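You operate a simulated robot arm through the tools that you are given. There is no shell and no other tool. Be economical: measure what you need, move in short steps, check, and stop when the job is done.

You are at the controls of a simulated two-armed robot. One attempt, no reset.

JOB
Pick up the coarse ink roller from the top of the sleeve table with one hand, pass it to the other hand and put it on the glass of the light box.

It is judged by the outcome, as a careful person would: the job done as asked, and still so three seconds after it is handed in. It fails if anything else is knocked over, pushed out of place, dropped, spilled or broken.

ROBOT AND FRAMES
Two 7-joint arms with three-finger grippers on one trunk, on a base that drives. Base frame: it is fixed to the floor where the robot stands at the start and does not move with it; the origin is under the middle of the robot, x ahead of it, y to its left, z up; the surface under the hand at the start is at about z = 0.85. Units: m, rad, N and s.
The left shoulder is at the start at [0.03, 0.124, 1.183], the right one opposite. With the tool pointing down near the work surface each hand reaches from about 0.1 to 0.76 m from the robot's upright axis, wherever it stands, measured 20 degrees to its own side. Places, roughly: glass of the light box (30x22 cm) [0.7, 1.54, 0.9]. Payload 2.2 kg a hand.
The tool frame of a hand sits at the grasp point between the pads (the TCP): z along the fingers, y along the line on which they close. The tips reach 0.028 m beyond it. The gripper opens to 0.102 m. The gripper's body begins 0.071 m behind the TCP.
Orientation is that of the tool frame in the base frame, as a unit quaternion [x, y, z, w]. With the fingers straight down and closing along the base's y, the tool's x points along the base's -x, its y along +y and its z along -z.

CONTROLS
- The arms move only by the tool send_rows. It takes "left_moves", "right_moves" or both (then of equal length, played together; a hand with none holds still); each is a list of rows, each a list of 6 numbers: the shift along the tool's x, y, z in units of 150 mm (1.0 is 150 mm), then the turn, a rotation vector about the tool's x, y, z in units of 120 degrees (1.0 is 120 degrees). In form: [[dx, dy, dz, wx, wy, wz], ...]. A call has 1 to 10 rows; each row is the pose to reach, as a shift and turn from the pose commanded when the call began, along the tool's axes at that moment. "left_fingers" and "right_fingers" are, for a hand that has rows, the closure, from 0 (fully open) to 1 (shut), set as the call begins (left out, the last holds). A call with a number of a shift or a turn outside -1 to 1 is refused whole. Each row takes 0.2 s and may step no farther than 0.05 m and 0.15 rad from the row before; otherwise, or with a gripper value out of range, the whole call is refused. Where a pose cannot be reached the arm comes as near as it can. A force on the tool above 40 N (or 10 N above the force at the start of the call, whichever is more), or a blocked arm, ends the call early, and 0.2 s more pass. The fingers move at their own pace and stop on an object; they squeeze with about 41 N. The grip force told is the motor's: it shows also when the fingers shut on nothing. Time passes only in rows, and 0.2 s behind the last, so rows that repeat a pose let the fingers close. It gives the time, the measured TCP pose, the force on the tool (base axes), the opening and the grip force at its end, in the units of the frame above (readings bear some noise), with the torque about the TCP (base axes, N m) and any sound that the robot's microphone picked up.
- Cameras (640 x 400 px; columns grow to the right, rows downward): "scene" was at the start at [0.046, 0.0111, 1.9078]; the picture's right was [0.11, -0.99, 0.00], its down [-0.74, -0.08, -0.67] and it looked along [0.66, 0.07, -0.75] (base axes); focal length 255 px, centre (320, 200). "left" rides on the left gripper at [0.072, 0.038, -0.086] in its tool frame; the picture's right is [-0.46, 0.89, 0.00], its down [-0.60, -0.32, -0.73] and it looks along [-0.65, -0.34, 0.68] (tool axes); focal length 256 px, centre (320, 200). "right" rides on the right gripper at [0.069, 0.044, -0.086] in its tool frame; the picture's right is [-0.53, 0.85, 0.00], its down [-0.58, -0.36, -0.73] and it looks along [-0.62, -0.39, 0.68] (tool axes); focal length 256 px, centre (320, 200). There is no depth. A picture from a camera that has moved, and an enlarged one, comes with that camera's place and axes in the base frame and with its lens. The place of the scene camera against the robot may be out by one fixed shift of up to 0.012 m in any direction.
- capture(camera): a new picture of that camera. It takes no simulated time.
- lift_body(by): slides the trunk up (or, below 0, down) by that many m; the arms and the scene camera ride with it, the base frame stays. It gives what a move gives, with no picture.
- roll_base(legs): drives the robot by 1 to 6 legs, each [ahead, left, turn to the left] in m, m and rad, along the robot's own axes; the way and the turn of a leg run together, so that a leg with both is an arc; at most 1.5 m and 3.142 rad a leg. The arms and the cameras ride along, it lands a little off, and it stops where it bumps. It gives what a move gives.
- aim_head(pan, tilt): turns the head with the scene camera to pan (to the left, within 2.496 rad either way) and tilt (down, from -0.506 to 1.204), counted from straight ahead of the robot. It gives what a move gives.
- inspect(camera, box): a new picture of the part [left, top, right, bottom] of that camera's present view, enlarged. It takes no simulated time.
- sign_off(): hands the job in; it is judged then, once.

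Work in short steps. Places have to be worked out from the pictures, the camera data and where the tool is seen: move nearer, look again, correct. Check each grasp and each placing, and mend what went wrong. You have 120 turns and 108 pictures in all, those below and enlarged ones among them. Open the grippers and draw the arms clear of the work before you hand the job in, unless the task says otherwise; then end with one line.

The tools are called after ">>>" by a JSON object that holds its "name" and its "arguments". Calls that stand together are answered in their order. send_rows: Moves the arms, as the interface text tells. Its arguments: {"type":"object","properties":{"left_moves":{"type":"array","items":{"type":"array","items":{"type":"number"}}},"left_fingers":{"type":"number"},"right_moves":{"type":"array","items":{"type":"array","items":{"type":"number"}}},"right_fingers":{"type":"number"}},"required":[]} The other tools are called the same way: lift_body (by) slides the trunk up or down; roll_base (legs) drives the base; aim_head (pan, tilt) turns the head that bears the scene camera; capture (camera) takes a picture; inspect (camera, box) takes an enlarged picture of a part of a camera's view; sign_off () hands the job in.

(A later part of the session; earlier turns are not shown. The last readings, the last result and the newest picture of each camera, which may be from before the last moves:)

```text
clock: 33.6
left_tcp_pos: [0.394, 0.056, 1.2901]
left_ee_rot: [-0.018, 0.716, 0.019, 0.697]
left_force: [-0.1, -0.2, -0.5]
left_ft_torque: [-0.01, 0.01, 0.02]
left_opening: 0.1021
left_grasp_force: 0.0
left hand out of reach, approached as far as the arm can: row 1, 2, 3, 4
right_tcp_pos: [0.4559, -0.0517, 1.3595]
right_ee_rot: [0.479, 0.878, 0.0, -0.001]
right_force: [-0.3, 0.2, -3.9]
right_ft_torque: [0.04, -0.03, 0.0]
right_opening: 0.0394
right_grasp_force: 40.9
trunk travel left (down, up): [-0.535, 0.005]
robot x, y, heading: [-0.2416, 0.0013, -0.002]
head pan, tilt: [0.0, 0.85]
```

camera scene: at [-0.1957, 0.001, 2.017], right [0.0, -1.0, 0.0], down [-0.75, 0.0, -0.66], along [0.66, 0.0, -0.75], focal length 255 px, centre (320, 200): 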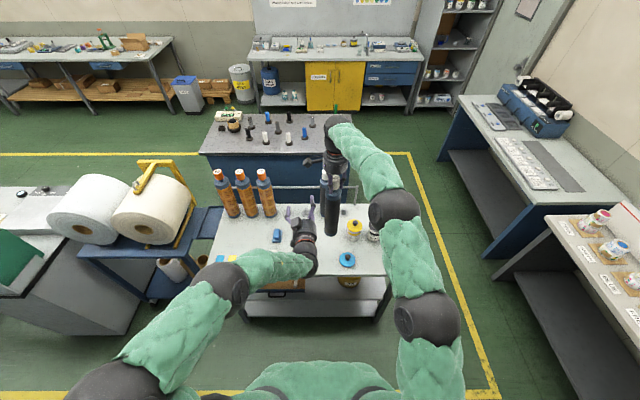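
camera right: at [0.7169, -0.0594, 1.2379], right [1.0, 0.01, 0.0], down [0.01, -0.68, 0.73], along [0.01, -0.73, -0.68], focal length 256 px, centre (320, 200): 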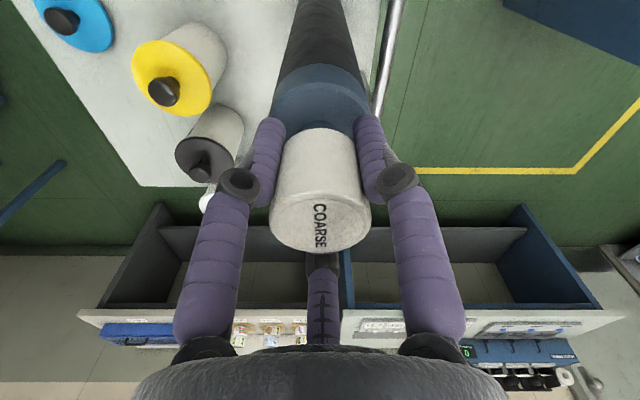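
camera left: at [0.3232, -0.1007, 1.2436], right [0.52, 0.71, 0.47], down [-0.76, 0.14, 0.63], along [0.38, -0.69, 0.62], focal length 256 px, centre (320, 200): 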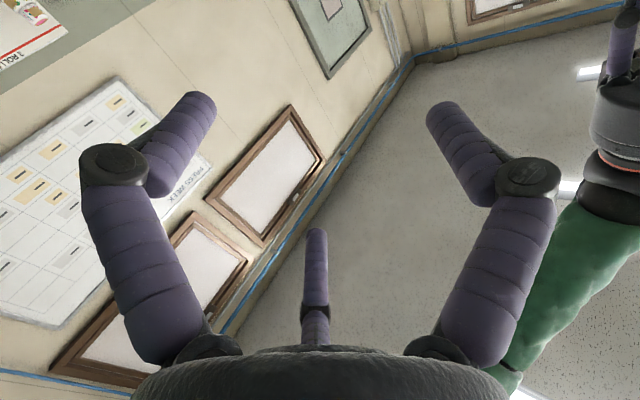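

The left wrist is stuck at a limit in this posture. I'll tilt the hand back down and then try approaching from the side, with the fingers pointing right (-y), in a different wrist posture.

>>> {"name": "send_rows", "arguments": {"left_moves": [[-0.03, 0, 0, 0, 0.0667, 0], [-0.06, 0, 0, 0, 0.1333, 0], [-0.1, 0, 0, 0, 0.2, 0], [-0.13, 0, 0, 0, 0.2667, 0], [-0.16, 0, 0, 0, 0.333, 0], [-0.2, 0, 0, 0, 0.4, 0], [-0.23, 0, 0, 0, 0.4667, 0], [-0.26, 0, 0, 0, 0.5333, 0], [-0.3, 0, 0, 0, 0.6, 0], [-0.33, 0, 0, 0, 0.6667, 0]]}}

```text
clock: 35.8
left_tcp_pos: [0.3969, 0.0569, 1.3394]
left_ee_rot: [-0.026, 0.997, 0.002, 0.072]
left_force: [0.8, 0.0, 0.1]
left_ft_torque: [-0.01, 0.03, -0.02]
left_opening: 0.1021
left_grasp_force: 0.0
right_tcp_pos: [0.4571, -0.0516, 1.3593]
right_ee_rot: [0.478, 0.878, 0.0, -0.001]
right_force: [0.3, -0.7, -5.0]
right_ft_torque: [-0.04, 0.01, 0.0]
right_opening: 0.0392
right_grasp_force: 40.7
trunk travel left (down, up): [-0.535, 0.005]
robot x, y, heading: [-0.2445, 0.001, -0.002]
head pan, tilt: [0.0, 0.85]
```

The hand is free again, so increments count from the reached pose. I'll yaw the left hand by +80° about its axis while moving it to y≈0.2.

>>> {"name": "send_rows", "arguments": {"left_moves": [[0, 0.1, 0, 0, 0, 0.07], [0, 0.2, 0, 0, 0, 0.14], [0, 0.3, 0, 0, 0, 0.21], [0, 0.4, 0, 0, 0, 0.28], [0, 0.5, 0, 0, 0, 0.35], [0, 0.6, 0, 0, 0, 0.42], [0, 0.7, 0, 0, 0, 0.49], [0, 0.8, 0, 0, 0, 0.56], [0, 0.9, 0, 0, 0, 0.63], [0, 1.0, 0, 0, 0, 0.7]]}}

```text
clock: 38.0
left_tcp_pos: [0.387, 0.2062, 1.3393]
left_ee_rot: [0.649, 0.758, 0.051, 0.053]
left_force: [0.2, -0.1, -0.9]
left_ft_torque: [-0.01, 0.04, 0.02]
left_opening: 0.1022
left_grasp_force: 0.1
right_tcp_pos: [0.456, -0.0494, 1.3606]
right_ee_rot: [0.478, 0.878, 0.0, -0.001]
right_force: [-0.4, 0.0, -3.4]
right_ft_torque: [0.01, -0.03, 0.0]
right_opening: 0.0394
right_grasp_force: 41.1
trunk travel left (down, up): [-0.535, 0.005]
robot x, y, heading: [-0.2445, -0.0011, 0.001]
head pan, tilt: [0.0, 0.85]
```

That was reached cleanly. Now I'll pitch the fingers up toward -y, lowering to about z 1.25.

>>> {"name": "send_rows", "arguments": {"left_moves": [[0, 0, 0.06, 0.0106, -0.07, 0], [0, 0, 0.12, 0.0212, -0.14, 0], [0, 0, 0.18, 0.0318, -0.21, 0], [0, 0, 0.24, 0.0424, -0.28, 0.001], [0, 0, 0.3, 0.053, -0.35, 0.001], [0, 0, 0.36, 0.0636, -0.42, 0.002], [0, 0, 0.42, 0.0742, -0.49, 0.002], [0, 0, 0.48, 0.0848, -0.56, 0.002], [0, 0, 0.54, 0.0954, -0.63, 0.003], [0, 0, 0.6, 0.106, -0.7, 0.003]]}}

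>>> {"name": "capture", "arguments": {"camera": "scene"}}

```text
clock: 40.2
left_tcp_pos: [0.4014, 0.2067, 1.2491]
left_ee_rot: [0.519, 0.527, -0.471, 0.481]
left_force: [0.2, 0.6, 0.0]
left_ft_torque: [0.01, 0.0, -0.03]
left_opening: 0.1021
left_grasp_force: 0.1
right_tcp_pos: [0.4566, -0.0501, 1.3591]
right_ee_rot: [0.479, 0.878, 0.0, -0.001]
right_force: [-0.6, 0.2, -5.1]
right_ft_torque: [-0.02, 0.04, 0.0]
right_opening: 0.0394
right_grasp_force: 40.9
trunk travel left (down, up): [-0.535, 0.005]
robot x, y, heading: [-0.2425, 0.0032, -0.005]
head pan, tilt: [0.0, 0.85]
```

```text
71 pictures are left
camera scene: at [-0.1953, 0.0037, 2.017], right [0.0, -1.0, 0.0], down [-0.75, 0.0, -0.66], along [0.66, 0.0, -0.75], focal length 255 px, centre (320, 200)
```

scene: 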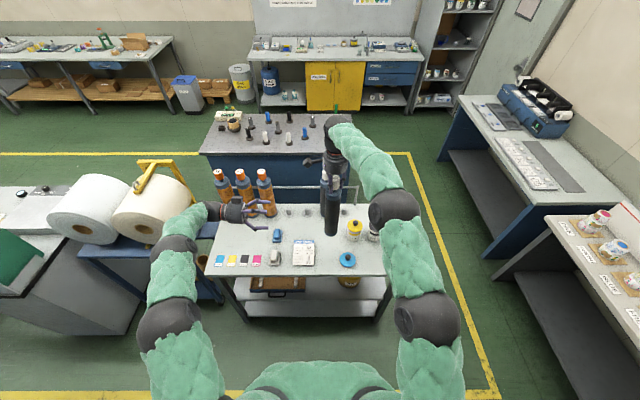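

The left hand now points right toward the roller. I'll finish levelling and move to the pre-grasp, about 0.13 m short of the roller axis, then look through the cameras.

>>> {"name": "send_rows", "arguments": {"left_moves": [[0.034, 0.07, 0.21, 0.002, -0.011, 0], [0.068, 0.14, 0.43, 0.004, -0.022, 0], [0.1, 0.21, 0.65, 0.006, -0.034, 0], [0.137, 0.29, 0.86, 0.009, -0.045, 0]]}}

>>> {"name": "capture", "arguments": {"camera": "left"}}

>>> {"name": "inspect", "arguments": {"camera": "scene", "box": [230, 120, 410, 260]}}

```text
clock: 41.2
left_tcp_pos: [0.4468, 0.0803, 1.2186]
left_ee_rot: [0.501, 0.5, -0.5, 0.499]
left_force: [0.5, 0.4, 0.3]
left_ft_torque: [0.01, 0.01, -0.01]
left_opening: 0.1019
left_grasp_force: 0.1
right_tcp_pos: [0.4558, -0.054, 1.3588]
right_ee_rot: [0.479, 0.878, 0.001, -0.001]
right_force: [-0.1, -0.6, -5.2]
right_ft_torque: [0.0, 0.01, 0.02]
right_opening: 0.0394
right_grasp_force: 40.6
trunk travel left (down, up): [-0.535, 0.005]
robot x, y, heading: [-0.2455, -0.0004, -0.003]
head pan, tilt: [0.0, 0.85]
```

```text
70 pictures are left
camera left: at [0.4849, 0.1656, 1.1459], right [0.88, 0.0, 0.47], down [-0.32, 0.73, 0.61], along [-0.34, -0.68, 0.64], focal length 256 px, centre (320, 200)
```

left: 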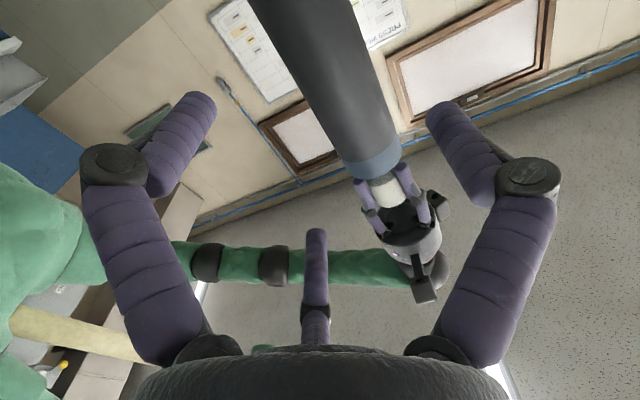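

```text
2.86 times, centred on (320, 190) of scene
camera zoom: at [-0.1951, 0.0012, 2.017], right [0.0, -1.0, 0.0], down [-0.75, 0.0, -0.66], along [0.66, 0.0, -0.75], focal length 728 px, centre (320, 229)
```

zoom: 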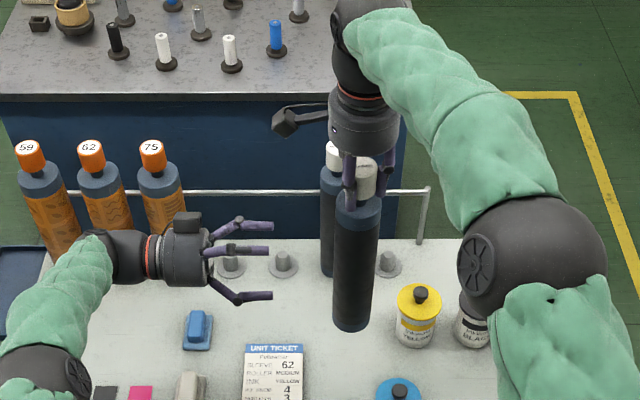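

The model fits: one finger is on the far side (+x), and two are on the near side. I'll offset the hand slightly toward -x so the roller passes between them, advance 80 mm, and check.

>>> {"name": "send_rows", "arguments": {"left_moves": [[0, -0.035, 0.14, 0, 0, 0], [0, -0.035, 0.28, 0, 0, 0], [0, -0.035, 0.41, 0, 0, 0], [0, -0.035, 0.53, 0, 0, 0]]}}

>>> {"name": "capture", "arguments": {"camera": "left"}}

>>> {"name": "inspect", "arguments": {"camera": "scene", "box": [270, 150, 390, 250]}}

```text
clock: 42.2
left_tcp_pos: [0.441, 0.0014, 1.2172]
left_ee_rot: [0.503, 0.5, -0.499, 0.499]
left_force: [0.5, 0.2, 0.6]
left_ft_torque: [0.0, 0.02, 0.03]
left_opening: 0.1017
left_grasp_force: 0.1
right_tcp_pos: [0.4561, -0.0531, 1.3603]
right_ee_rot: [0.478, 0.878, 0.001, -0.001]
right_force: [0.1, 0.2, -4.9]
right_ft_torque: [0.01, -0.02, -0.03]
right_opening: 0.0395
right_grasp_force: 41.2
trunk travel left (down, up): [-0.535, 0.005]
robot x, y, heading: [-0.2401, -0.0008, -0.004]
head pan, tilt: [0.0, 0.85]
```

```text
68 pictures are left
camera left: at [0.4794, 0.0872, 1.1453], right [0.88, 0.0, 0.47], down [-0.32, 0.73, 0.61], along [-0.34, -0.68, 0.65], focal length 256 px, centre (320, 200)
```

left: 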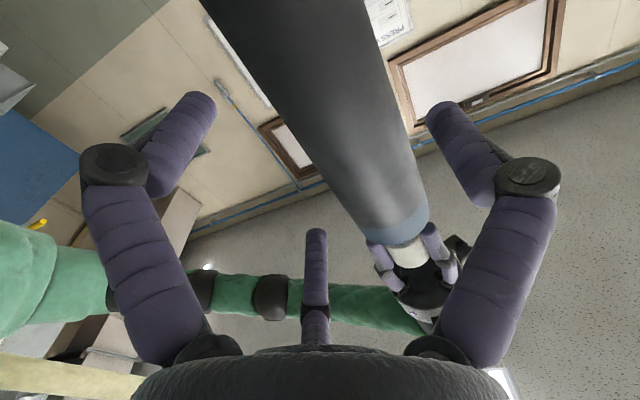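

```text
4.00 times, centred on (330, 200) of scene
camera zoom: at [-0.1967, 0.0016, 2.017], right [0.0, -1.0, 0.0], down [-0.75, 0.0, -0.66], along [0.66, 0.0, -0.75], focal length 1019 px, centre (280, 200)
```

zoom: 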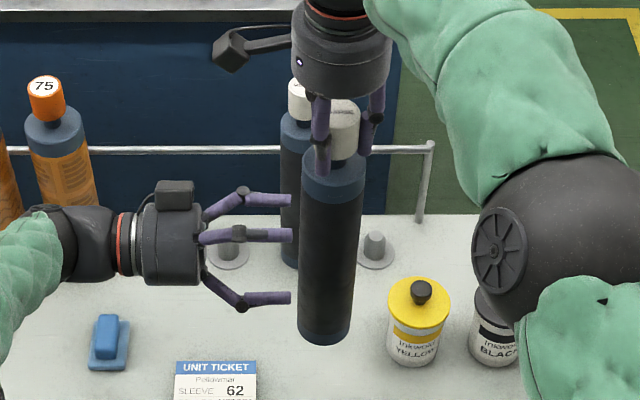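

No contact so far. I'll continue gently toward the axis.

>>> {"name": "send_rows", "arguments": {"left_moves": [[0, 0, 0.06, 0, 0, 0], [0, 0, 0.12, 0, 0, 0], [0, 0, 0.18, 0, 0, 0], [0, 0, 0.24, 0, 0, 0], [0, 0, 0.3, 0, 0, 0], [0, 0, 0.35, 0, 0, 0]]}}

>>> {"name": "capture", "arguments": {"camera": "left"}}

>>> {"name": "inspect", "arguments": {"camera": "scene", "box": [270, 150, 390, 250]}}

```text
clock: 43.6
left_tcp_pos: [0.4417, -0.0497, 1.2196]
left_ee_rot: [0.502, 0.499, -0.5, 0.499]
left_force: [-0.1, 0.0, 0.4]
left_ft_torque: [0.03, -0.01, -0.03]
left_opening: 0.1019
left_grasp_force: 0.1
right_tcp_pos: [0.4557, -0.0525, 1.3604]
right_ee_rot: [0.479, 0.878, 0.0, -0.001]
right_force: [0.5, -0.2, -4.7]
right_ft_torque: [-0.02, 0.03, 0.02]
right_opening: 0.0396
right_grasp_force: 41.3
trunk travel left (down, up): [-0.535, 0.005]
robot x, y, heading: [-0.2431, -0.0012, -0.001]
head pan, tilt: [0.0, 0.85]
```

```text
66 pictures are left
camera left: at [0.4799, 0.0357, 1.1462], right [0.88, 0.0, 0.47], down [-0.32, 0.73, 0.61], along [-0.34, -0.68, 0.65], focal length 256 px, centre (320, 200)
```

left: 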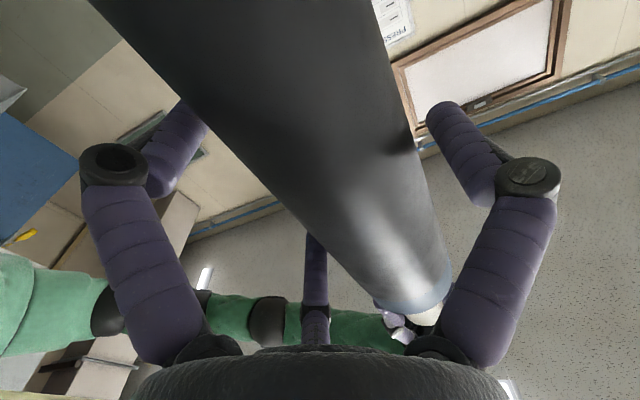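

```text
4.00 times, centred on (330, 200) of scene
camera zoom: at [-0.1968, 0.0025, 2.017], right [0.0, -1.0, 0.0], down [-0.75, 0.0, -0.66], along [0.66, 0.0, -0.75], focal length 1019 px, centre (280, 200)
```

zoom: 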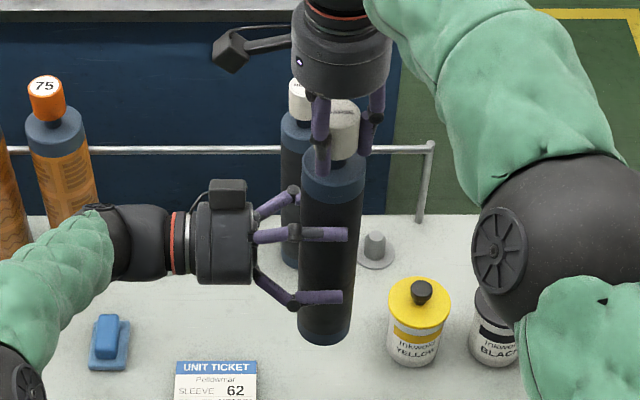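

Roller sits between the fingers with no contact. I'll close partially (closure 0.2) and watch the forces.

>>> {"name": "send_rows", "arguments": {"left_moves": [[0, 0, 0, 0, 0, 0], [0, 0, 0, 0, 0, 0]], "left_fingers": 0.2}}

```text
clock: 44.2
left_tcp_pos: [0.4421, -0.0495, 1.2179]
left_ee_rot: [0.502, 0.5, -0.499, 0.499]
left_force: [1.3, -0.6, -0.4]
left_ft_torque: [0.05, 0.0, 0.04]
left_opening: 0.0822
left_grasp_force: 0.9
right_tcp_pos: [0.4562, -0.0519, 1.3602]
right_ee_rot: [0.479, 0.878, 0.001, -0.001]
right_force: [-1.6, -0.6, -3.4]
right_ft_torque: [0.0, 0.17, -0.01]
right_opening: 0.0394
right_grasp_force: 41.3
trunk travel left (down, up): [-0.535, 0.005]
robot x, y, heading: [-0.2433, 0.002, -0.003]
head pan, tilt: [0.0, 0.85]
```

There is light contact on the far finger only, so the roller radius is ≈27 mm. I'll shift the left hand 5 mm toward +x and close a little further to see whether the near side contacts.

>>> {"name": "send_rows", "arguments": {"left_moves": [[0, 0.035, 0, 0, 0, 0], [0, 0.035, 0, 0, 0, 0]], "left_fingers": 0.28}}

>>> {"name": "inspect", "arguments": {"camera": "scene", "box": [270, 150, 390, 250]}}

```text
clock: 44.8
left_tcp_pos: [0.4451, -0.0508, 1.2188]
left_ee_rot: [0.502, 0.498, -0.501, 0.499]
left_force: [-11.3, 6.2, 4.3]
left_ft_torque: [-0.57, -0.7, 0.28]
left_opening: 0.0779
left_grasp_force: 40.9
right_tcp_pos: [0.4574, -0.053, 1.3613]
right_ee_rot: [0.479, 0.878, 0.001, 0.002]
right_force: [12.0, -6.0, -7.7]
right_ft_torque: [-0.2, -1.11, -0.2]
right_opening: 0.0394
right_grasp_force: 41.1
trunk travel left (down, up): [-0.535, 0.005]
robot x, y, heading: [-0.2387, 0.0009, -0.002]
head pan, tilt: [0.0, 0.85]
```

```text
4.00 times, centred on (330, 200) of scene
camera zoom: at [-0.1971, 0.003, 2.017], right [0.0, -1.0, 0.0], down [-0.75, 0.0, -0.66], along [0.66, 0.0, -0.75], focal length 1019 px, centre (280, 200)
```

zoom: 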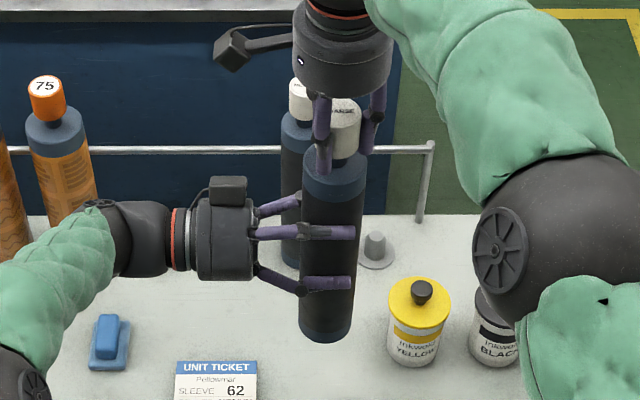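

It is a three-point grip: the fingers stopped at 78 mm with full force. I'll ease the hand back 2 mm to unload the strain and command a full close.

>>> {"name": "send_rows", "arguments": {"left_moves": [[0, -0.015, 0, 0, 0, 0], [0, -0.015, 0, 0, 0, 0], [0, -0.015, 0, 0, 0, 0]], "left_fingers": 1}}

```text
clock: 45.6
left_tcp_pos: [0.4445, -0.0505, 1.219]
left_ee_rot: [0.502, 0.5, -0.499, 0.5]
left_force: [-7.9, 9.4, 4.0]
left_ft_torque: [-1.19, -0.39, 0.04]
left_opening: 0.0776
left_grasp_force: 41.0
right_tcp_pos: [0.456, -0.0528, 1.3595]
right_ee_rot: [0.479, 0.878, -0.001, -0.001]
right_force: [7.7, -10.4, -8.0]
right_ft_torque: [-0.28, -0.7, 0.11]
right_opening: 0.0394
right_grasp_force: 40.9
trunk travel left (down, up): [-0.535, 0.005]
robot x, y, heading: [-0.2457, 0.0021, -0.003]
head pan, tilt: [0.0, 0.85]
```

Some side load remains. I'll ease a further couple of millimetres, then check.

>>> {"name": "send_rows", "arguments": {"left_moves": [[0, -0.012, -0.015, 0, 0, 0], [0, -0.012, -0.015, 0, 0, 0]]}}

```text
clock: 46.2
left_tcp_pos: [0.4427, -0.0478, 1.2186]
left_ee_rot: [0.501, 0.501, -0.499, 0.499]
left_force: [9.0, 1.0, -0.9]
left_ft_torque: [0.11, 1.44, 0.2]
left_opening: 0.0777
left_grasp_force: 41.1
right_tcp_pos: [0.4554, -0.05, 1.3608]
right_ee_rot: [0.478, 0.878, -0.001, -0.003]
right_force: [-9.8, -0.7, -3.5]
right_ft_torque: [-0.25, 0.01, -0.13]
right_opening: 0.0396
right_grasp_force: 41.1
trunk travel left (down, up): [-0.535, 0.005]
robot x, y, heading: [-0.2435, 0.0047, 0.0]
head pan, tilt: [0.0, 0.85]
```

That slightly overshot. I'll take half back and open the right hand.

>>> {"name": "send_rows", "arguments": {"left_moves": [[0, 0.006, 0, 0, 0, 0], [0, 0.006, 0, 0, 0, 0]]}}

>>> {"name": "send_rows", "arguments": {"right_moves": [[0, 0, 0, 0, 0, 0], [0, 0, 0, 0, 0, 0], [0, 0, 0, 0, 0, 0]], "right_fingers": 0}}

>>> {"name": "inspect", "arguments": {"camera": "scene", "box": [270, 150, 390, 250]}}

```text
clock: 46.8
left_tcp_pos: [0.4436, -0.0478, 1.2187]
left_ee_rot: [0.502, 0.5, -0.499, 0.499]
left_force: [14.4, -3.6, -0.9]
left_ft_torque: [0.52, 1.22, 0.17]
left_opening: 0.0776
left_grasp_force: 41.3
right_tcp_pos: [0.454, -0.0511, 1.3601]
right_ee_rot: [0.478, 0.878, 0.0, -0.003]
right_force: [-15.4, 2.6, -1.0]
right_ft_torque: [-0.06, 0.91, -0.23]
right_opening: 0.0392
right_grasp_force: 40.7
trunk travel left (down, up): [-0.535, 0.005]
robot x, y, heading: [-0.239, -0.0038, -0.004]
head pan, tilt: [0.0, 0.85]
```

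```text
clock: 47.6
left_tcp_pos: [0.4437, -0.0482, 1.2182]
left_ee_rot: [0.503, 0.499, -0.5, 0.498]
left_force: [0.4, 0.2, -0.4]
left_ft_torque: [-0.01, 0.08, 0.01]
left_opening: 0.0773
left_grasp_force: 41.0
right_tcp_pos: [0.456, -0.0516, 1.3614]
right_ee_rot: [0.479, 0.878, 0.001, -0.001]
right_force: [0.1, -0.5, 0.5]
right_ft_torque: [-0.01, 0.0, -0.04]
right_opening: 0.1018
right_grasp_force: 0.0
trunk travel left (down, up): [-0.535, 0.005]
robot x, y, heading: [-0.2426, -0.0031, 0.0]
head pan, tilt: [0.0, 0.85]
```

```text
4.00 times, centred on (330, 200) of scene
camera zoom: at [-0.1969, 0.0028, 2.017], right [0.0, -1.0, 0.0], down [-0.75, 0.0, -0.66], along [0.66, 0.0, -0.75], focal length 1019 px, centre (280, 200)
```

zoom: 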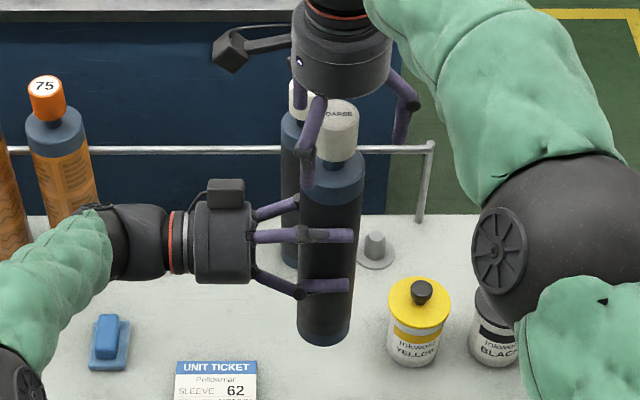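

The right hand is open and the roller is staying in the left grip. I'll lift the right hand straight off.

>>> {"name": "send_rows", "arguments": {"right_moves": [[0, 0, -0.2, 0, 0, 0], [0, 0, -0.4, 0, 0, 0], [0, 0, -0.6, 0, 0, 0], [0, 0, -0.8, 0, 0, 0]]}}

>>> {"name": "capture", "arguments": {"camera": "scene"}}

```text
clock: 48.6
left_tcp_pos: [0.4434, -0.0496, 1.2193]
left_ee_rot: [0.502, 0.499, -0.5, 0.499]
left_force: [0.1, 0.2, 0.0]
left_ft_torque: [0.03, 0.04, 0.03]
left_opening: 0.0774
left_grasp_force: 41.3
right_tcp_pos: [0.4472, -0.0544, 1.4788]
right_ee_rot: [0.478, 0.878, 0.001, -0.001]
right_force: [-0.4, 0.9, -1.7]
right_ft_torque: [-0.04, -0.04, 0.01]
right_opening: 0.1019
right_grasp_force: 0.0
right hand out of reach, approached as far as the arm can: row 4
trunk travel left (down, up): [-0.535, 0.005]
robot x, y, heading: [-0.2453, -0.0002, 0.002]
head pan, tilt: [0.0, 0.85]
```

```text
62 pictures are left
camera scene: at [-0.198, 0.0029, 2.0172], right [0.0, -1.0, 0.0], down [-0.75, 0.0, -0.66], along [0.66, 0.0, -0.75], focal length 255 px, centre (320, 200)
```

scene: 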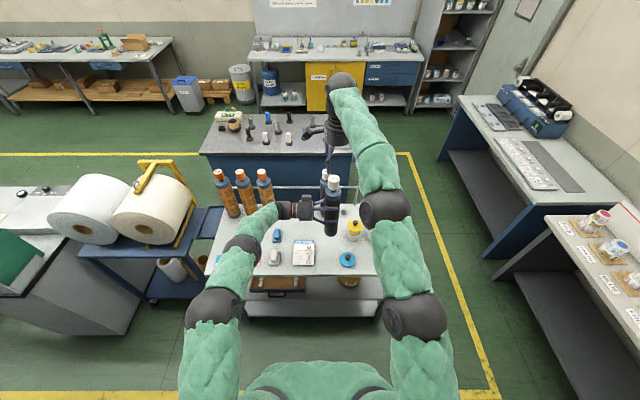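

The roller is in the left hand. I'll retract the right hand to the right, then survey the way to the light box.

>>> {"name": "send_rows", "arguments": {"right_moves": [[-0.17, -0.11, 0, 0, 0, 0], [-0.34, -0.22, 0.05, 0, 0, 0], [-0.5, -0.32, 0.1, 0, 0, 0], [-0.67, -0.43, 0.15, 0, 0, 0], [-0.84, -0.54, 0.2, 0, 0, 0]]}}

>>> {"name": "aim_head", "arguments": {"pan": 0.95, "tilt": 0.75}}

>>> {"name": "capture", "arguments": {"camera": "scene"}}

>>> {"name": "aim_head", "arguments": {"pan": 1.6, "tilt": 0.75}}

>>> {"name": "capture", "arguments": {"camera": "scene"}}

```text
clock: 49.8
left_tcp_pos: [0.4432, -0.0489, 1.2191]
left_ee_rot: [0.502, 0.5, -0.499, 0.499]
left_force: [0.5, 1.0, 0.2]
left_ft_torque: [0.01, 0.04, 0.0]
left_opening: 0.0773
left_grasp_force: 41.1
right_tcp_pos: [0.4481, -0.2052, 1.4494]
right_ee_rot: [0.479, 0.878, 0.0, -0.001]
right_force: [0.2, -0.3, 0.6]
right_ft_torque: [0.01, -0.01, -0.01]
right_opening: 0.1021
right_grasp_force: 0.0
trunk travel left (down, up): [-0.535, 0.005]
robot x, y, heading: [-0.2443, -0.001, -0.001]
head pan, tilt: [0.0, 0.85]
```

```text
clock: 51.0
left_tcp_pos: [0.4422, -0.0474, 1.2188]
left_ee_rot: [0.501, 0.5, -0.5, 0.5]
left_force: [0.4, -0.3, -0.5]
left_ft_torque: [0.01, 0.05, 0.01]
left_opening: 0.0775
left_grasp_force: 41.0
right_tcp_pos: [0.4481, -0.2026, 1.4485]
right_ee_rot: [0.478, 0.878, 0.001, 0.0]
right_force: [-0.1, 0.3, 0.4]
right_ft_torque: [-0.01, 0.01, -0.02]
right_opening: 0.102
right_grasp_force: 0.0
trunk travel left (down, up): [-0.535, 0.005]
robot x, y, heading: [-0.2408, -0.0043, -0.005]
head pan, tilt: [0.949, 0.75]
```

```text
61 pictures are left
camera scene: at [-0.2265, 0.0705, 2.0251], right [0.81, -0.58, 0.0], down [-0.4, -0.55, -0.73], along [0.43, 0.59, -0.68], focal length 255 px, centre (320, 200)
```

scene: 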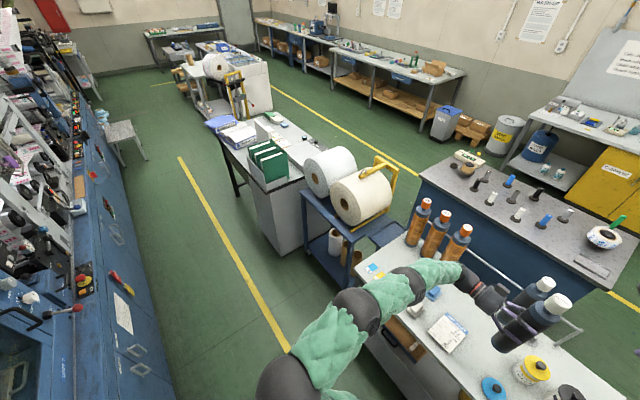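

```text
clock: 52.1
left_tcp_pos: [0.4437, -0.0482, 1.219]
left_ee_rot: [0.502, 0.5, -0.5, 0.499]
left_force: [-0.5, 0.1, -0.1]
left_ft_torque: [0.0, 0.05, 0.02]
left_opening: 0.0777
left_grasp_force: 40.8
right_tcp_pos: [0.4477, -0.2023, 1.4492]
right_ee_rot: [0.478, 0.878, 0.001, -0.001]
right_force: [-0.3, 0.1, -0.2]
right_ft_torque: [0.02, 0.04, 0.0]
right_opening: 0.1017
right_grasp_force: 0.0
trunk travel left (down, up): [-0.535, 0.005]
robot x, y, heading: [-0.2459, -0.0023, -0.001]
head pan, tilt: [1.6, 0.75]
```

```text
60 pictures are left
camera scene: at [-0.2772, 0.0859, 2.0251], right [1.0, 0.03, 0.0], down [0.02, -0.68, -0.73], along [-0.02, 0.73, -0.68], focal length 255 px, centre (320, 200)
```

scene: 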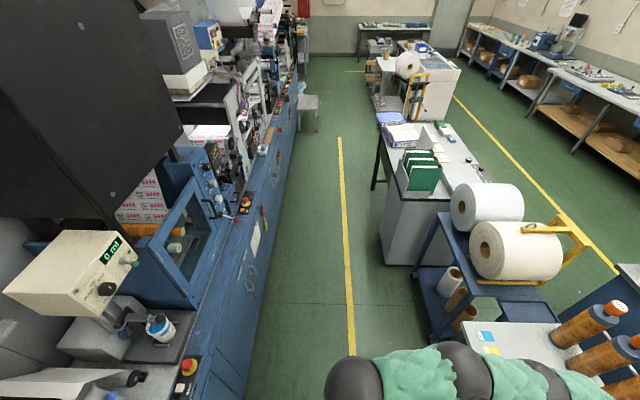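

The corridor (x from -0.76 to about 0.25) is clear, but the paper rolls are too tall to sweep over. I'll turn left 90° in place, since the arms sweep only 0.75 m and the rolls are 0.9 m away, then drive along the corridor.

>>> {"name": "roll_base", "arguments": {"legs": [[0, 0, 1.571]]}}

>>> {"name": "aim_head", "arguments": {"pan": -0.25, "tilt": 0.75}}

>>> {"name": "capture", "arguments": {"camera": "scene"}}

```text
clock: 56.3
left_tcp_pos: [-0.2, 0.6864, 1.218]
left_ee_rot: [0.0, 0.708, 0.001, 0.706]
left_force: [-0.1, 0.7, 0.1]
left_ft_torque: [-0.08, 0.02, -0.02]
left_opening: 0.0775
left_grasp_force: 40.3
right_tcp_pos: [-0.0445, 0.6941, 1.4487]
right_ee_rot: [-0.285, 0.958, 0.0, -0.001]
right_force: [-0.8, 0.5, 0.3]
right_ft_torque: [0.01, 0.02, 0.01]
right_opening: 0.1021
right_grasp_force: 0.1
trunk travel left (down, up): [-0.535, 0.005]
robot x, y, heading: [-0.2427, 0.0009, 1.578]
head pan, tilt: [1.6, 0.75]
```

```text
clock: 58.1
left_tcp_pos: [-0.2009, 0.6869, 1.2189]
left_ee_rot: [-0.002, 0.708, 0.002, 0.707]
left_force: [-0.7, 0.1, 0.1]
left_ft_torque: [-0.04, -0.03, 0.0]
left_opening: 0.0777
left_grasp_force: 41.1
right_tcp_pos: [-0.0458, 0.6928, 1.4492]
right_ee_rot: [-0.286, 0.958, 0.0, -0.001]
right_force: [0.1, -0.2, 0.4]
right_ft_torque: [0.0, -0.01, 0.03]
right_opening: 0.1018
right_grasp_force: 0.0
trunk travel left (down, up): [-0.535, 0.005]
robot x, y, heading: [-0.2429, 0.0012, 1.576]
head pan, tilt: [-0.25, 0.75]
```

```text
59 pictures are left
camera scene: at [-0.226, 0.0546, 2.0251], right [0.97, -0.24, 0.0], down [-0.16, -0.66, -0.73], along [0.18, 0.71, -0.68], focal length 255 px, centre (320, 200)
```

scene: 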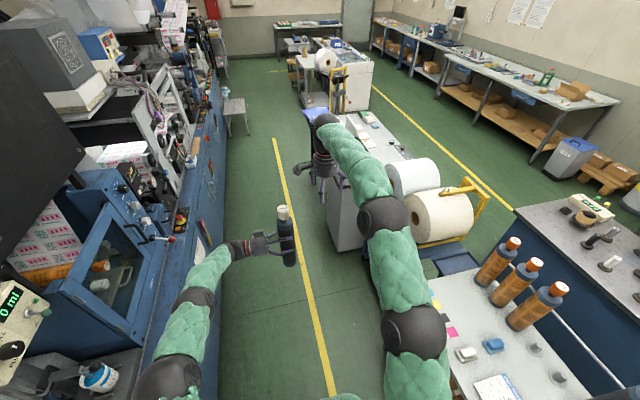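

The way ahead is clear. I'll drive forward 0.9 m along the corridor, shifting 6 cm away from the press.

>>> {"name": "roll_base", "arguments": {"legs": [[0.3, -0.06, 0], [0.6, 0, 0]]}}

>>> {"name": "aim_head", "arguments": {"pan": -0.95, "tilt": 0.75}}

>>> {"name": "capture", "arguments": {"camera": "scene"}}

```text
clock: 63.2
left_tcp_pos: [-0.1409, 1.5894, 1.2182]
left_ee_rot: [0.0, 0.707, 0.0, 0.707]
left_force: [0.5, -0.1, -4.7]
left_ft_torque: [-0.04, 0.0, 0.01]
left_opening: 0.0776
left_grasp_force: 41.2
right_tcp_pos: [0.0131, 1.5954, 1.4492]
right_ee_rot: [-0.284, 0.959, 0.0, -0.001]
right_force: [0.1, -0.5, -0.4]
right_ft_torque: [-0.02, 0.03, -0.04]
right_opening: 0.1019
right_grasp_force: 0.1
trunk travel left (down, up): [-0.535, 0.005]
robot x, y, heading: [-0.1869, 0.904, 1.567]
head pan, tilt: [-0.25, 0.75]
```

```text
clock: 64.3
left_tcp_pos: [-0.1421, 1.5888, 1.2187]
left_ee_rot: [0.0, 0.708, 0.001, 0.707]
left_force: [0.4, 1.0, -4.2]
left_ft_torque: [-0.05, 0.02, 0.02]
left_opening: 0.0778
left_grasp_force: 40.7
right_tcp_pos: [0.0139, 1.5961, 1.4488]
right_ee_rot: [-0.284, 0.959, -0.001, -0.001]
right_force: [0.7, 0.0, -0.6]
right_ft_torque: [0.01, 0.01, 0.0]
right_opening: 0.1021
right_grasp_force: 0.1
trunk travel left (down, up): [-0.535, 0.005]
robot x, y, heading: [-0.1886, 0.8993, 1.571]
head pan, tilt: [-0.949, 0.75]
```

```text
58 pictures are left
camera scene: at [-0.1226, 0.9248, 2.0251], right [0.58, -0.81, 0.0], down [-0.55, -0.4, -0.73], along [0.59, 0.43, -0.68], focal length 255 px, centre (320, 200)
```

scene: 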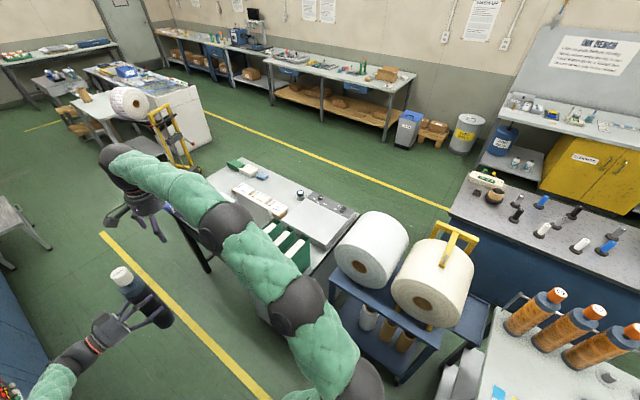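

The light box table is now visible, so I'll enlarge it.

>>> {"name": "inspect", "arguments": {"camera": "scene", "box": [200, 140, 400, 290]}}

```text
2.67 times, centred on (300, 215) of scene
camera zoom: at [-0.1226, 0.9248, 2.0251], right [0.58, -0.81, 0.0], down [-0.55, -0.4, -0.73], along [0.59, 0.43, -0.68], focal length 679 px, centre (373, 160)
```

zoom: 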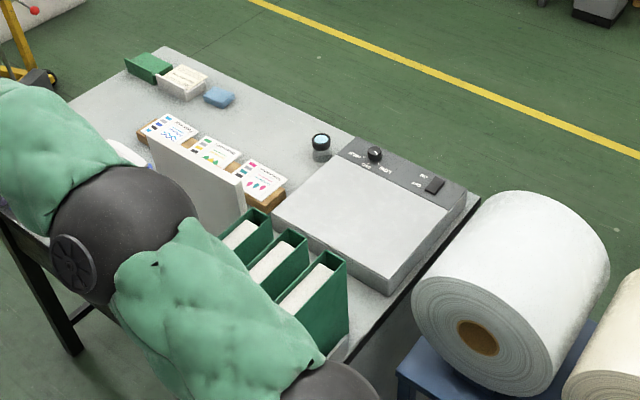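

I have the layout now. The glass spans x≈0.60–0.82, y≈1.41–1.73, and binders 1.14 m high block the corridor side. The far-side aisle is open and the table ends at y≈2.5, so I'll drive around that end to place from the other side. First leg is straight ahead.

>>> {"name": "roll_base", "arguments": {"legs": [[1.0, 0, 0]]}}

>>> {"name": "aim_head", "arguments": {"pan": -0.4, "tilt": 0.7}}

>>> {"name": "capture", "arguments": {"camera": "scene"}}

```text
clock: 69.4
left_tcp_pos: [-0.1197, 2.5765, 1.217]
left_ee_rot: [0.008, 0.708, -0.008, 0.706]
left_force: [0.5, 0.8, -4.5]
left_ft_torque: [-0.05, 0.01, 0.05]
left_opening: 0.0777
left_grasp_force: 40.7
right_tcp_pos: [0.0364, 2.5809, 1.4488]
right_ee_rot: [-0.275, 0.962, 0.0, -0.001]
right_force: [0.3, -0.2, 0.2]
right_ft_torque: [0.01, -0.01, 0.02]
right_opening: 0.102
right_grasp_force: 0.1
trunk travel left (down, up): [-0.535, 0.005]
robot x, y, heading: [-0.1833, 1.892, 1.552]
head pan, tilt: [-0.949, 0.75]
```

```text
clock: 70.4
left_tcp_pos: [-0.1196, 2.5774, 1.2183]
left_ee_rot: [0.007, 0.707, -0.007, 0.707]
left_force: [-0.4, 0.2, -4.8]
left_ft_torque: [-0.06, 0.0, -0.03]
left_opening: 0.0776
left_grasp_force: 40.8
right_tcp_pos: [0.0347, 2.5808, 1.4495]
right_ee_rot: [-0.275, 0.962, -0.001, 0.001]
right_force: [0.0, 0.1, -0.3]
right_ft_torque: [0.01, -0.02, 0.03]
right_opening: 0.1019
right_grasp_force: 0.1
trunk travel left (down, up): [-0.535, 0.005]
robot x, y, heading: [-0.1831, 1.8923, 1.546]
head pan, tilt: [-0.4, 0.7]
```

```text
56 pictures are left
camera scene: at [-0.148, 1.943, 2.0293], right [0.91, -0.41, 0.0], down [-0.26, -0.59, -0.76], along [0.31, 0.7, -0.64], focal length 255 px, centre (320, 200)
```

scene: 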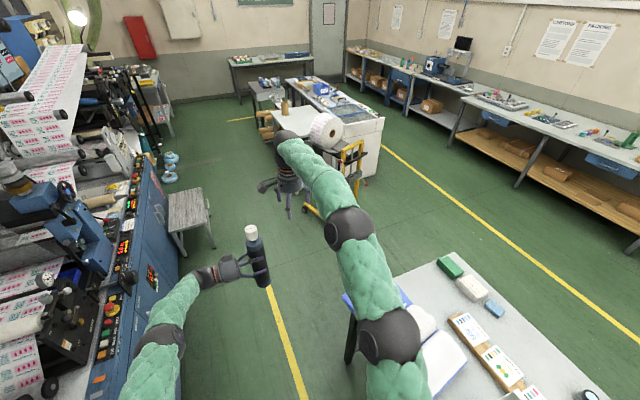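

Clear ahead; the yellow lift starts at y≈4.05. I'll drive to y≈3.0, turn right to face +x, and look.

>>> {"name": "roll_base", "arguments": {"legs": [[1.1, 0, 0.02], [0, 0, -1.56]]}}

>>> {"name": "aim_head", "arguments": {"pan": 0.0, "tilt": 0.6}}

>>> {"name": "capture", "arguments": {"camera": "scene"}}

```text
clock: 79.8
left_tcp_pos: [0.5172, 2.9555, 1.2181]
left_ee_rot: [0.497, 0.504, -0.496, 0.504]
left_force: [-0.7, 0.7, -5.2]
left_ft_torque: [0.01, 0.07, -0.05]
left_opening: 0.0776
left_grasp_force: 40.9
right_tcp_pos: [0.5263, 2.8021, 1.449]
right_ee_rot: [0.471, 0.882, 0.0, -0.001]
right_force: [-0.5, -0.1, -0.4]
right_ft_torque: [0.04, -0.04, -0.01]
right_opening: 0.1019
right_grasp_force: 0.1
trunk travel left (down, up): [-0.535, 0.005]
robot x, y, heading: [-0.1667, 2.9926, 0.015]
head pan, tilt: [-0.4, 0.7]
```

```text
clock: 80.7
left_tcp_pos: [0.5171, 2.9552, 1.2183]
left_ee_rot: [0.496, 0.505, -0.495, 0.505]
left_force: [-0.2, 0.4, -4.1]
left_ft_torque: [0.02, 0.1, 0.01]
left_opening: 0.0775
left_grasp_force: 40.9
right_tcp_pos: [0.5264, 2.8005, 1.4491]
right_ee_rot: [0.47, 0.883, 0.001, -0.001]
right_force: [-0.1, 0.3, 0.4]
right_ft_torque: [-0.04, -0.01, -0.01]
right_opening: 0.102
right_grasp_force: 0.1
trunk travel left (down, up): [-0.535, 0.005]
robot x, y, heading: [-0.1679, 2.9907, 0.02]
head pan, tilt: [0.0, 0.6]
```

```text
55 pictures are left
camera scene: at [-0.113, 2.9945, 2.0379], right [0.02, -1.0, 0.0], down [-0.57, -0.01, -0.82], along [0.82, 0.01, -0.57], focal length 255 px, centre (320, 200)
```

scene: 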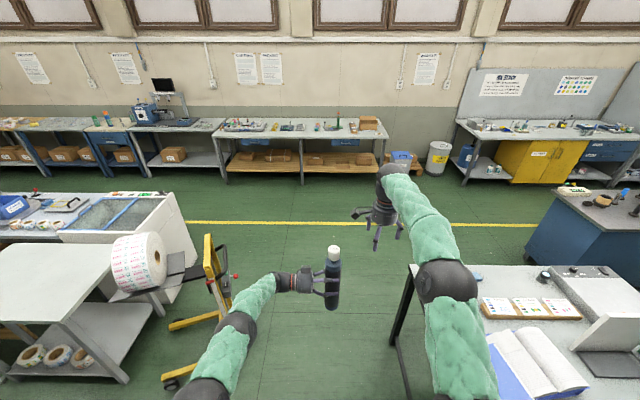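

The gap is clear. I'll drive forward to x≈1.63, then turn left 180° to face back toward the table; nothing is within 1.1 m.

>>> {"name": "roll_base", "arguments": {"legs": [[1.2, 0, 0], [0.6, 0, 0], [0, 0, 1.56], [0, 0, 1.56]]}}

>>> {"name": "aim_head", "arguments": {"pan": 0.7, "tilt": 0.7}}

>>> {"name": "capture", "arguments": {"camera": "scene"}}

```text
clock: 97.3
left_tcp_pos: [0.9411, 3.078, 1.2184]
left_ee_rot: [0.505, -0.495, -0.505, -0.495]
left_force: [-0.5, -0.1, -4.2]
left_ft_torque: [-0.02, -0.04, -0.01]
left_opening: 0.0778
left_grasp_force: 41.2
right_tcp_pos: [0.931, 3.2322, 1.4492]
right_ee_rot: [0.883, -0.468, 0.001, 0.0]
right_force: [0.0, -1.2, -1.1]
right_ft_torque: [0.01, -0.02, 0.03]
right_opening: 0.1018
right_grasp_force: 0.0
trunk travel left (down, up): [-0.535, 0.005]
robot x, y, heading: [1.6273, 3.0466, -3.116]
head pan, tilt: [0.0, 0.6]
```

```text
clock: 98.4
left_tcp_pos: [0.9393, 3.0774, 1.2178]
left_ee_rot: [0.505, -0.496, -0.504, -0.495]
left_force: [0.1, -0.5, -4.3]
left_ft_torque: [0.01, -0.06, 0.0]
left_opening: 0.0774
left_grasp_force: 41.2
right_tcp_pos: [0.9312, 3.2317, 1.4479]
right_ee_rot: [0.883, -0.469, 0.001, 0.001]
right_force: [0.7, 0.4, 0.2]
right_ft_torque: [-0.02, 0.0, 0.01]
right_opening: 0.102
right_grasp_force: 0.1
trunk travel left (down, up): [-0.535, 0.005]
robot x, y, heading: [1.625, 3.0441, -3.123]
head pan, tilt: [0.7, 0.7]
```

```text
54 pictures are left
camera scene: at [1.5897, 2.9912, 2.0293], right [-0.66, 0.75, 0.0], down [0.48, 0.42, -0.76], along [-0.57, -0.5, -0.64], focal length 255 px, centre (320, 200)
```

scene: 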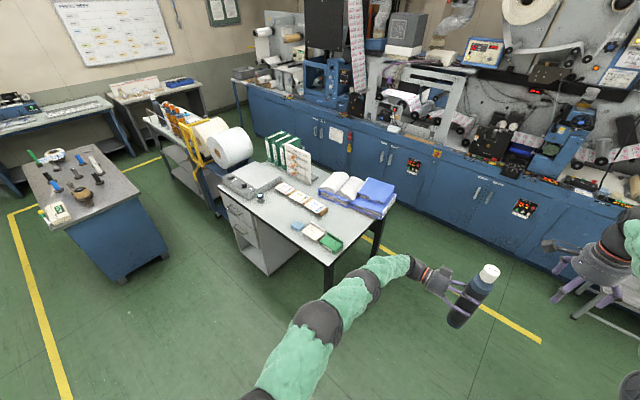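

The aisle is clear. I'll strafe left (world -y) 1.1 m and turn left 0.6 rad, so the hand comes at the glass diagonally, away from the paper roll.

>>> {"name": "roll_base", "arguments": {"legs": [[0, 1.1, 0], [0, 0, 0.58]]}}

>>> {"name": "aim_head", "arguments": {"pan": 0.1, "tilt": 0.9}}

>>> {"name": "capture", "arguments": {"camera": "scene"}}

```text
clock: 105.6
left_tcp_pos: [1.0606, 1.5935, 1.2188]
left_ee_rot: [0.626, -0.331, -0.625, -0.33]
left_force: [0.3, -0.3, -4.9]
left_ft_torque: [-0.01, -0.01, -0.02]
left_opening: 0.0778
left_grasp_force: 40.9
right_tcp_pos: [0.9679, 1.7182, 1.4489]
right_ee_rot: [0.98, -0.197, 0.0, 0.0]
right_force: [0.1, 0.2, 0.2]
right_ft_torque: [-0.01, 0.02, 0.02]
right_opening: 0.1023
right_grasp_force: 0.1
trunk travel left (down, up): [-0.535, 0.005]
robot x, y, heading: [1.651, 1.9425, -2.539]
head pan, tilt: [0.7, 0.7]
```

```text
clock: 106.6
left_tcp_pos: [1.0599, 1.5957, 1.2181]
left_ee_rot: [0.626, -0.33, -0.625, -0.33]
left_force: [0.2, 0.6, -3.9]
left_ft_torque: [0.02, -0.02, -0.03]
left_opening: 0.0777
left_grasp_force: 40.7
right_tcp_pos: [0.9671, 1.7194, 1.4478]
right_ee_rot: [0.981, -0.196, 0.0, 0.001]
right_force: [0.0, -0.9, 0.2]
right_ft_torque: [-0.03, 0.0, -0.02]
right_opening: 0.1022
right_grasp_force: 0.0
trunk travel left (down, up): [-0.535, 0.005]
robot x, y, heading: [1.6545, 1.9404, -2.541]
head pan, tilt: [0.099, 0.901]
```

```text
53 pictures are left
camera scene: at [1.617, 1.9132, 2.0132], right [-0.64, 0.76, 0.0], down [0.6, 0.51, -0.62], along [-0.47, -0.4, -0.78], focal length 255 px, centre (320, 200)
```

scene: 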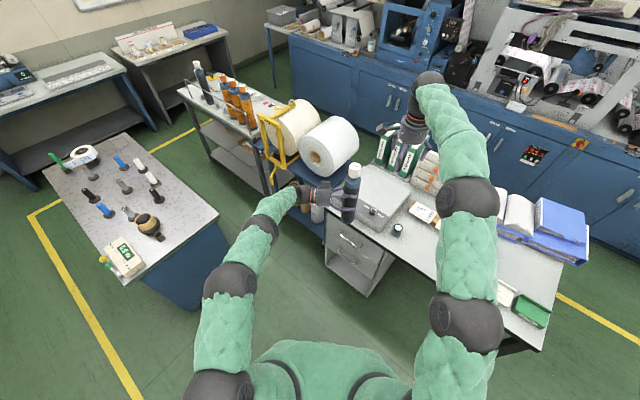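

The glass is just ahead. I'll advance about 60% of the remaining distance and re-measure the box.

>>> {"name": "roll_base", "arguments": {"legs": [[0.2, -0.11, 0]]}}

>>> {"name": "aim_head", "arguments": {"pan": 0.1, "tilt": 0.9}}

>>> {"name": "capture", "arguments": {"camera": "scene"}}

>>> {"name": "inspect", "arguments": {"camera": "scene", "box": [240, 120, 440, 270]}}

```text
clock: 108.4
left_tcp_pos: [0.8332, 1.5709, 1.2186]
left_ee_rot: [0.626, -0.331, -0.624, -0.33]
left_force: [-0.2, 0.9, -4.4]
left_ft_torque: [0.02, -0.07, 0.0]
left_opening: 0.0776
left_grasp_force: 40.9
right_tcp_pos: [0.7403, 1.6959, 1.4488]
right_ee_rot: [0.98, -0.198, 0.0, 0.0]
right_force: [-0.3, 0.1, -0.6]
right_ft_torque: [0.02, -0.01, 0.0]
right_opening: 0.102
right_grasp_force: 0.1
trunk travel left (down, up): [-0.535, 0.005]
robot x, y, heading: [1.4264, 1.92, -2.539]
head pan, tilt: [0.099, 0.901]
```

```text
clock: 109.0
left_tcp_pos: [0.832, 1.5704, 1.2168]
left_ee_rot: [0.626, -0.33, -0.625, -0.33]
left_force: [1.0, -0.6, -4.8]
left_ft_torque: [0.04, -0.02, -0.06]
left_opening: 0.0775
left_grasp_force: 41.6
right_tcp_pos: [0.7394, 1.6958, 1.4482]
right_ee_rot: [0.98, -0.198, 0.001, 0.0]
right_force: [-0.6, 0.3, -0.9]
right_ft_torque: [-0.01, 0.02, 0.01]
right_opening: 0.102
right_grasp_force: 0.1
trunk travel left (down, up): [-0.535, 0.005]
robot x, y, heading: [1.4261, 1.9175, -2.544]
head pan, tilt: [0.099, 0.901]
```

```text
52 pictures are left
camera scene: at [1.3888, 1.8896, 2.0131], right [-0.64, 0.77, 0.0], down [0.6, 0.5, -0.62], along [-0.47, -0.4, -0.78], focal length 255 px, centre (320, 200)
```

scene: 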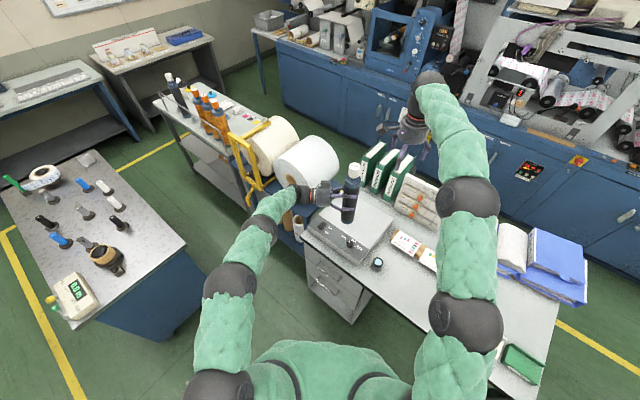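

```text
2.67 times, centred on (340, 195) of scene
camera zoom: at [1.3888, 1.8896, 2.0131], right [-0.64, 0.77, 0.0], down [0.6, 0.5, -0.62], along [-0.47, -0.4, -0.78], focal length 679 px, centre (267, 213)
```

zoom: 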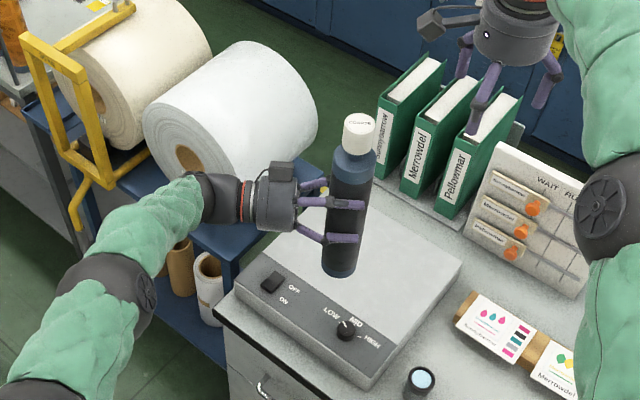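

Combining both views puts the glass at x≈0.59–0.79, y≈1.39–1.70, z≈0.93. Roller axis is now ≈[0.82, 1.567], and I'm aiming for ≈[0.68, 1.60]. I'll drive the small remainder with the roller still high.

>>> {"name": "roll_base", "arguments": {"legs": [[0.097, -0.106, 0]]}}

>>> {"name": "aim_head", "arguments": {"pan": 0.05, "tilt": 0.95}}

>>> {"name": "capture", "arguments": {"camera": "scene"}}

>>> {"name": "inspect", "arguments": {"camera": "scene", "box": [230, 100, 430, 250]}}

>>> {"name": "capture", "arguments": {"camera": "right"}}

```text
clock: 110.3
left_tcp_pos: [0.6938, 1.6047, 1.2176]
left_ee_rot: [0.625, -0.332, -0.624, -0.331]
left_force: [-0.6, 0.0, -4.9]
left_ft_torque: [0.03, -0.02, 0.01]
left_opening: 0.0777
left_grasp_force: 41.0
right_tcp_pos: [0.6026, 1.728, 1.45]
right_ee_rot: [0.98, -0.198, 0.0, 0.001]
right_force: [-0.4, 0.1, 0.1]
right_ft_torque: [0.0, 0.04, -0.02]
right_opening: 0.1021
right_grasp_force: 0.1
trunk travel left (down, up): [-0.535, 0.005]
robot x, y, heading: [1.2853, 1.9475, -2.545]
head pan, tilt: [0.099, 0.901]
```

```text
clock: 110.9
left_tcp_pos: [0.6935, 1.6038, 1.2177]
left_ee_rot: [0.626, -0.332, -0.623, -0.331]
left_force: [-0.8, 0.4, -4.7]
left_ft_torque: [0.06, -0.04, 0.01]
left_opening: 0.0775
left_grasp_force: 41.2
right_tcp_pos: [0.6003, 1.728, 1.4488]
right_ee_rot: [0.98, -0.198, 0.001, 0.0]
right_force: [0.4, 0.0, 0.1]
right_ft_torque: [0.03, 0.0, 0.0]
right_opening: 0.102
right_grasp_force: 0.0
trunk travel left (down, up): [-0.535, 0.005]
robot x, y, heading: [1.2903, 1.95, -2.544]
head pan, tilt: [0.051, 0.949]
```

```text
50 pictures are left
camera scene: at [1.2496, 1.926, 2.0095], right [-0.6, 0.8, 0.0], down [0.65, 0.49, -0.58], along [-0.46, -0.35, -0.81], focal length 255 px, centre (320, 200)
```

scene: 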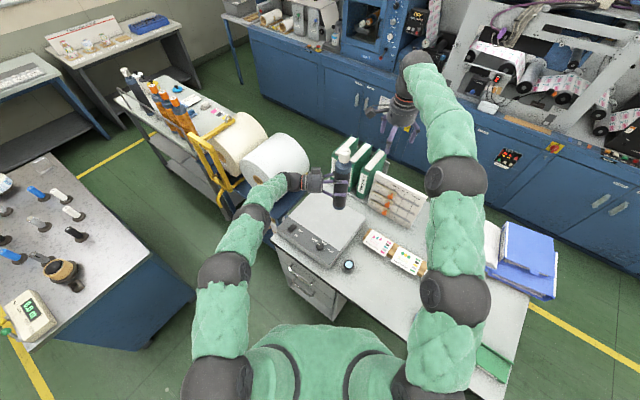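

```text
2.67 times, centred on (330, 175) of scene
camera zoom: at [1.2496, 1.926, 2.0095], right [-0.6, 0.8, 0.0], down [0.65, 0.49, -0.58], along [-0.46, -0.35, -0.81], focal length 679 px, centre (293, 267)
```

zoom: 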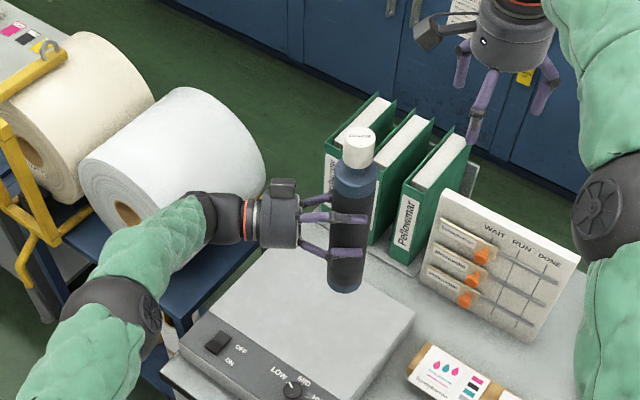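

```text
48 pictures are left
camera right: at [0.6452, 1.6618, 1.5348], right [-0.82, -0.57, 0.0], down [-0.39, 0.56, 0.73], along [-0.42, 0.6, -0.68], focal length 256 px, centre (320, 200)
```

right: 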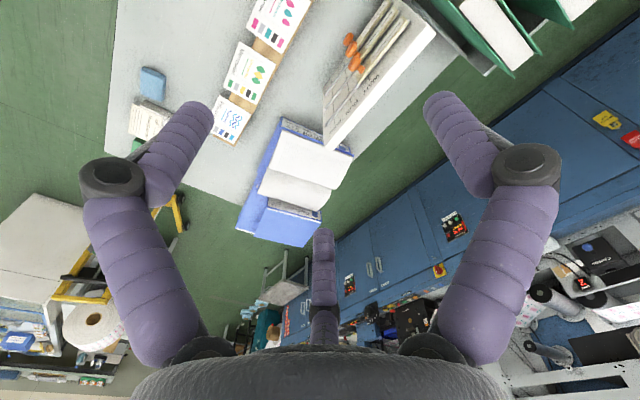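

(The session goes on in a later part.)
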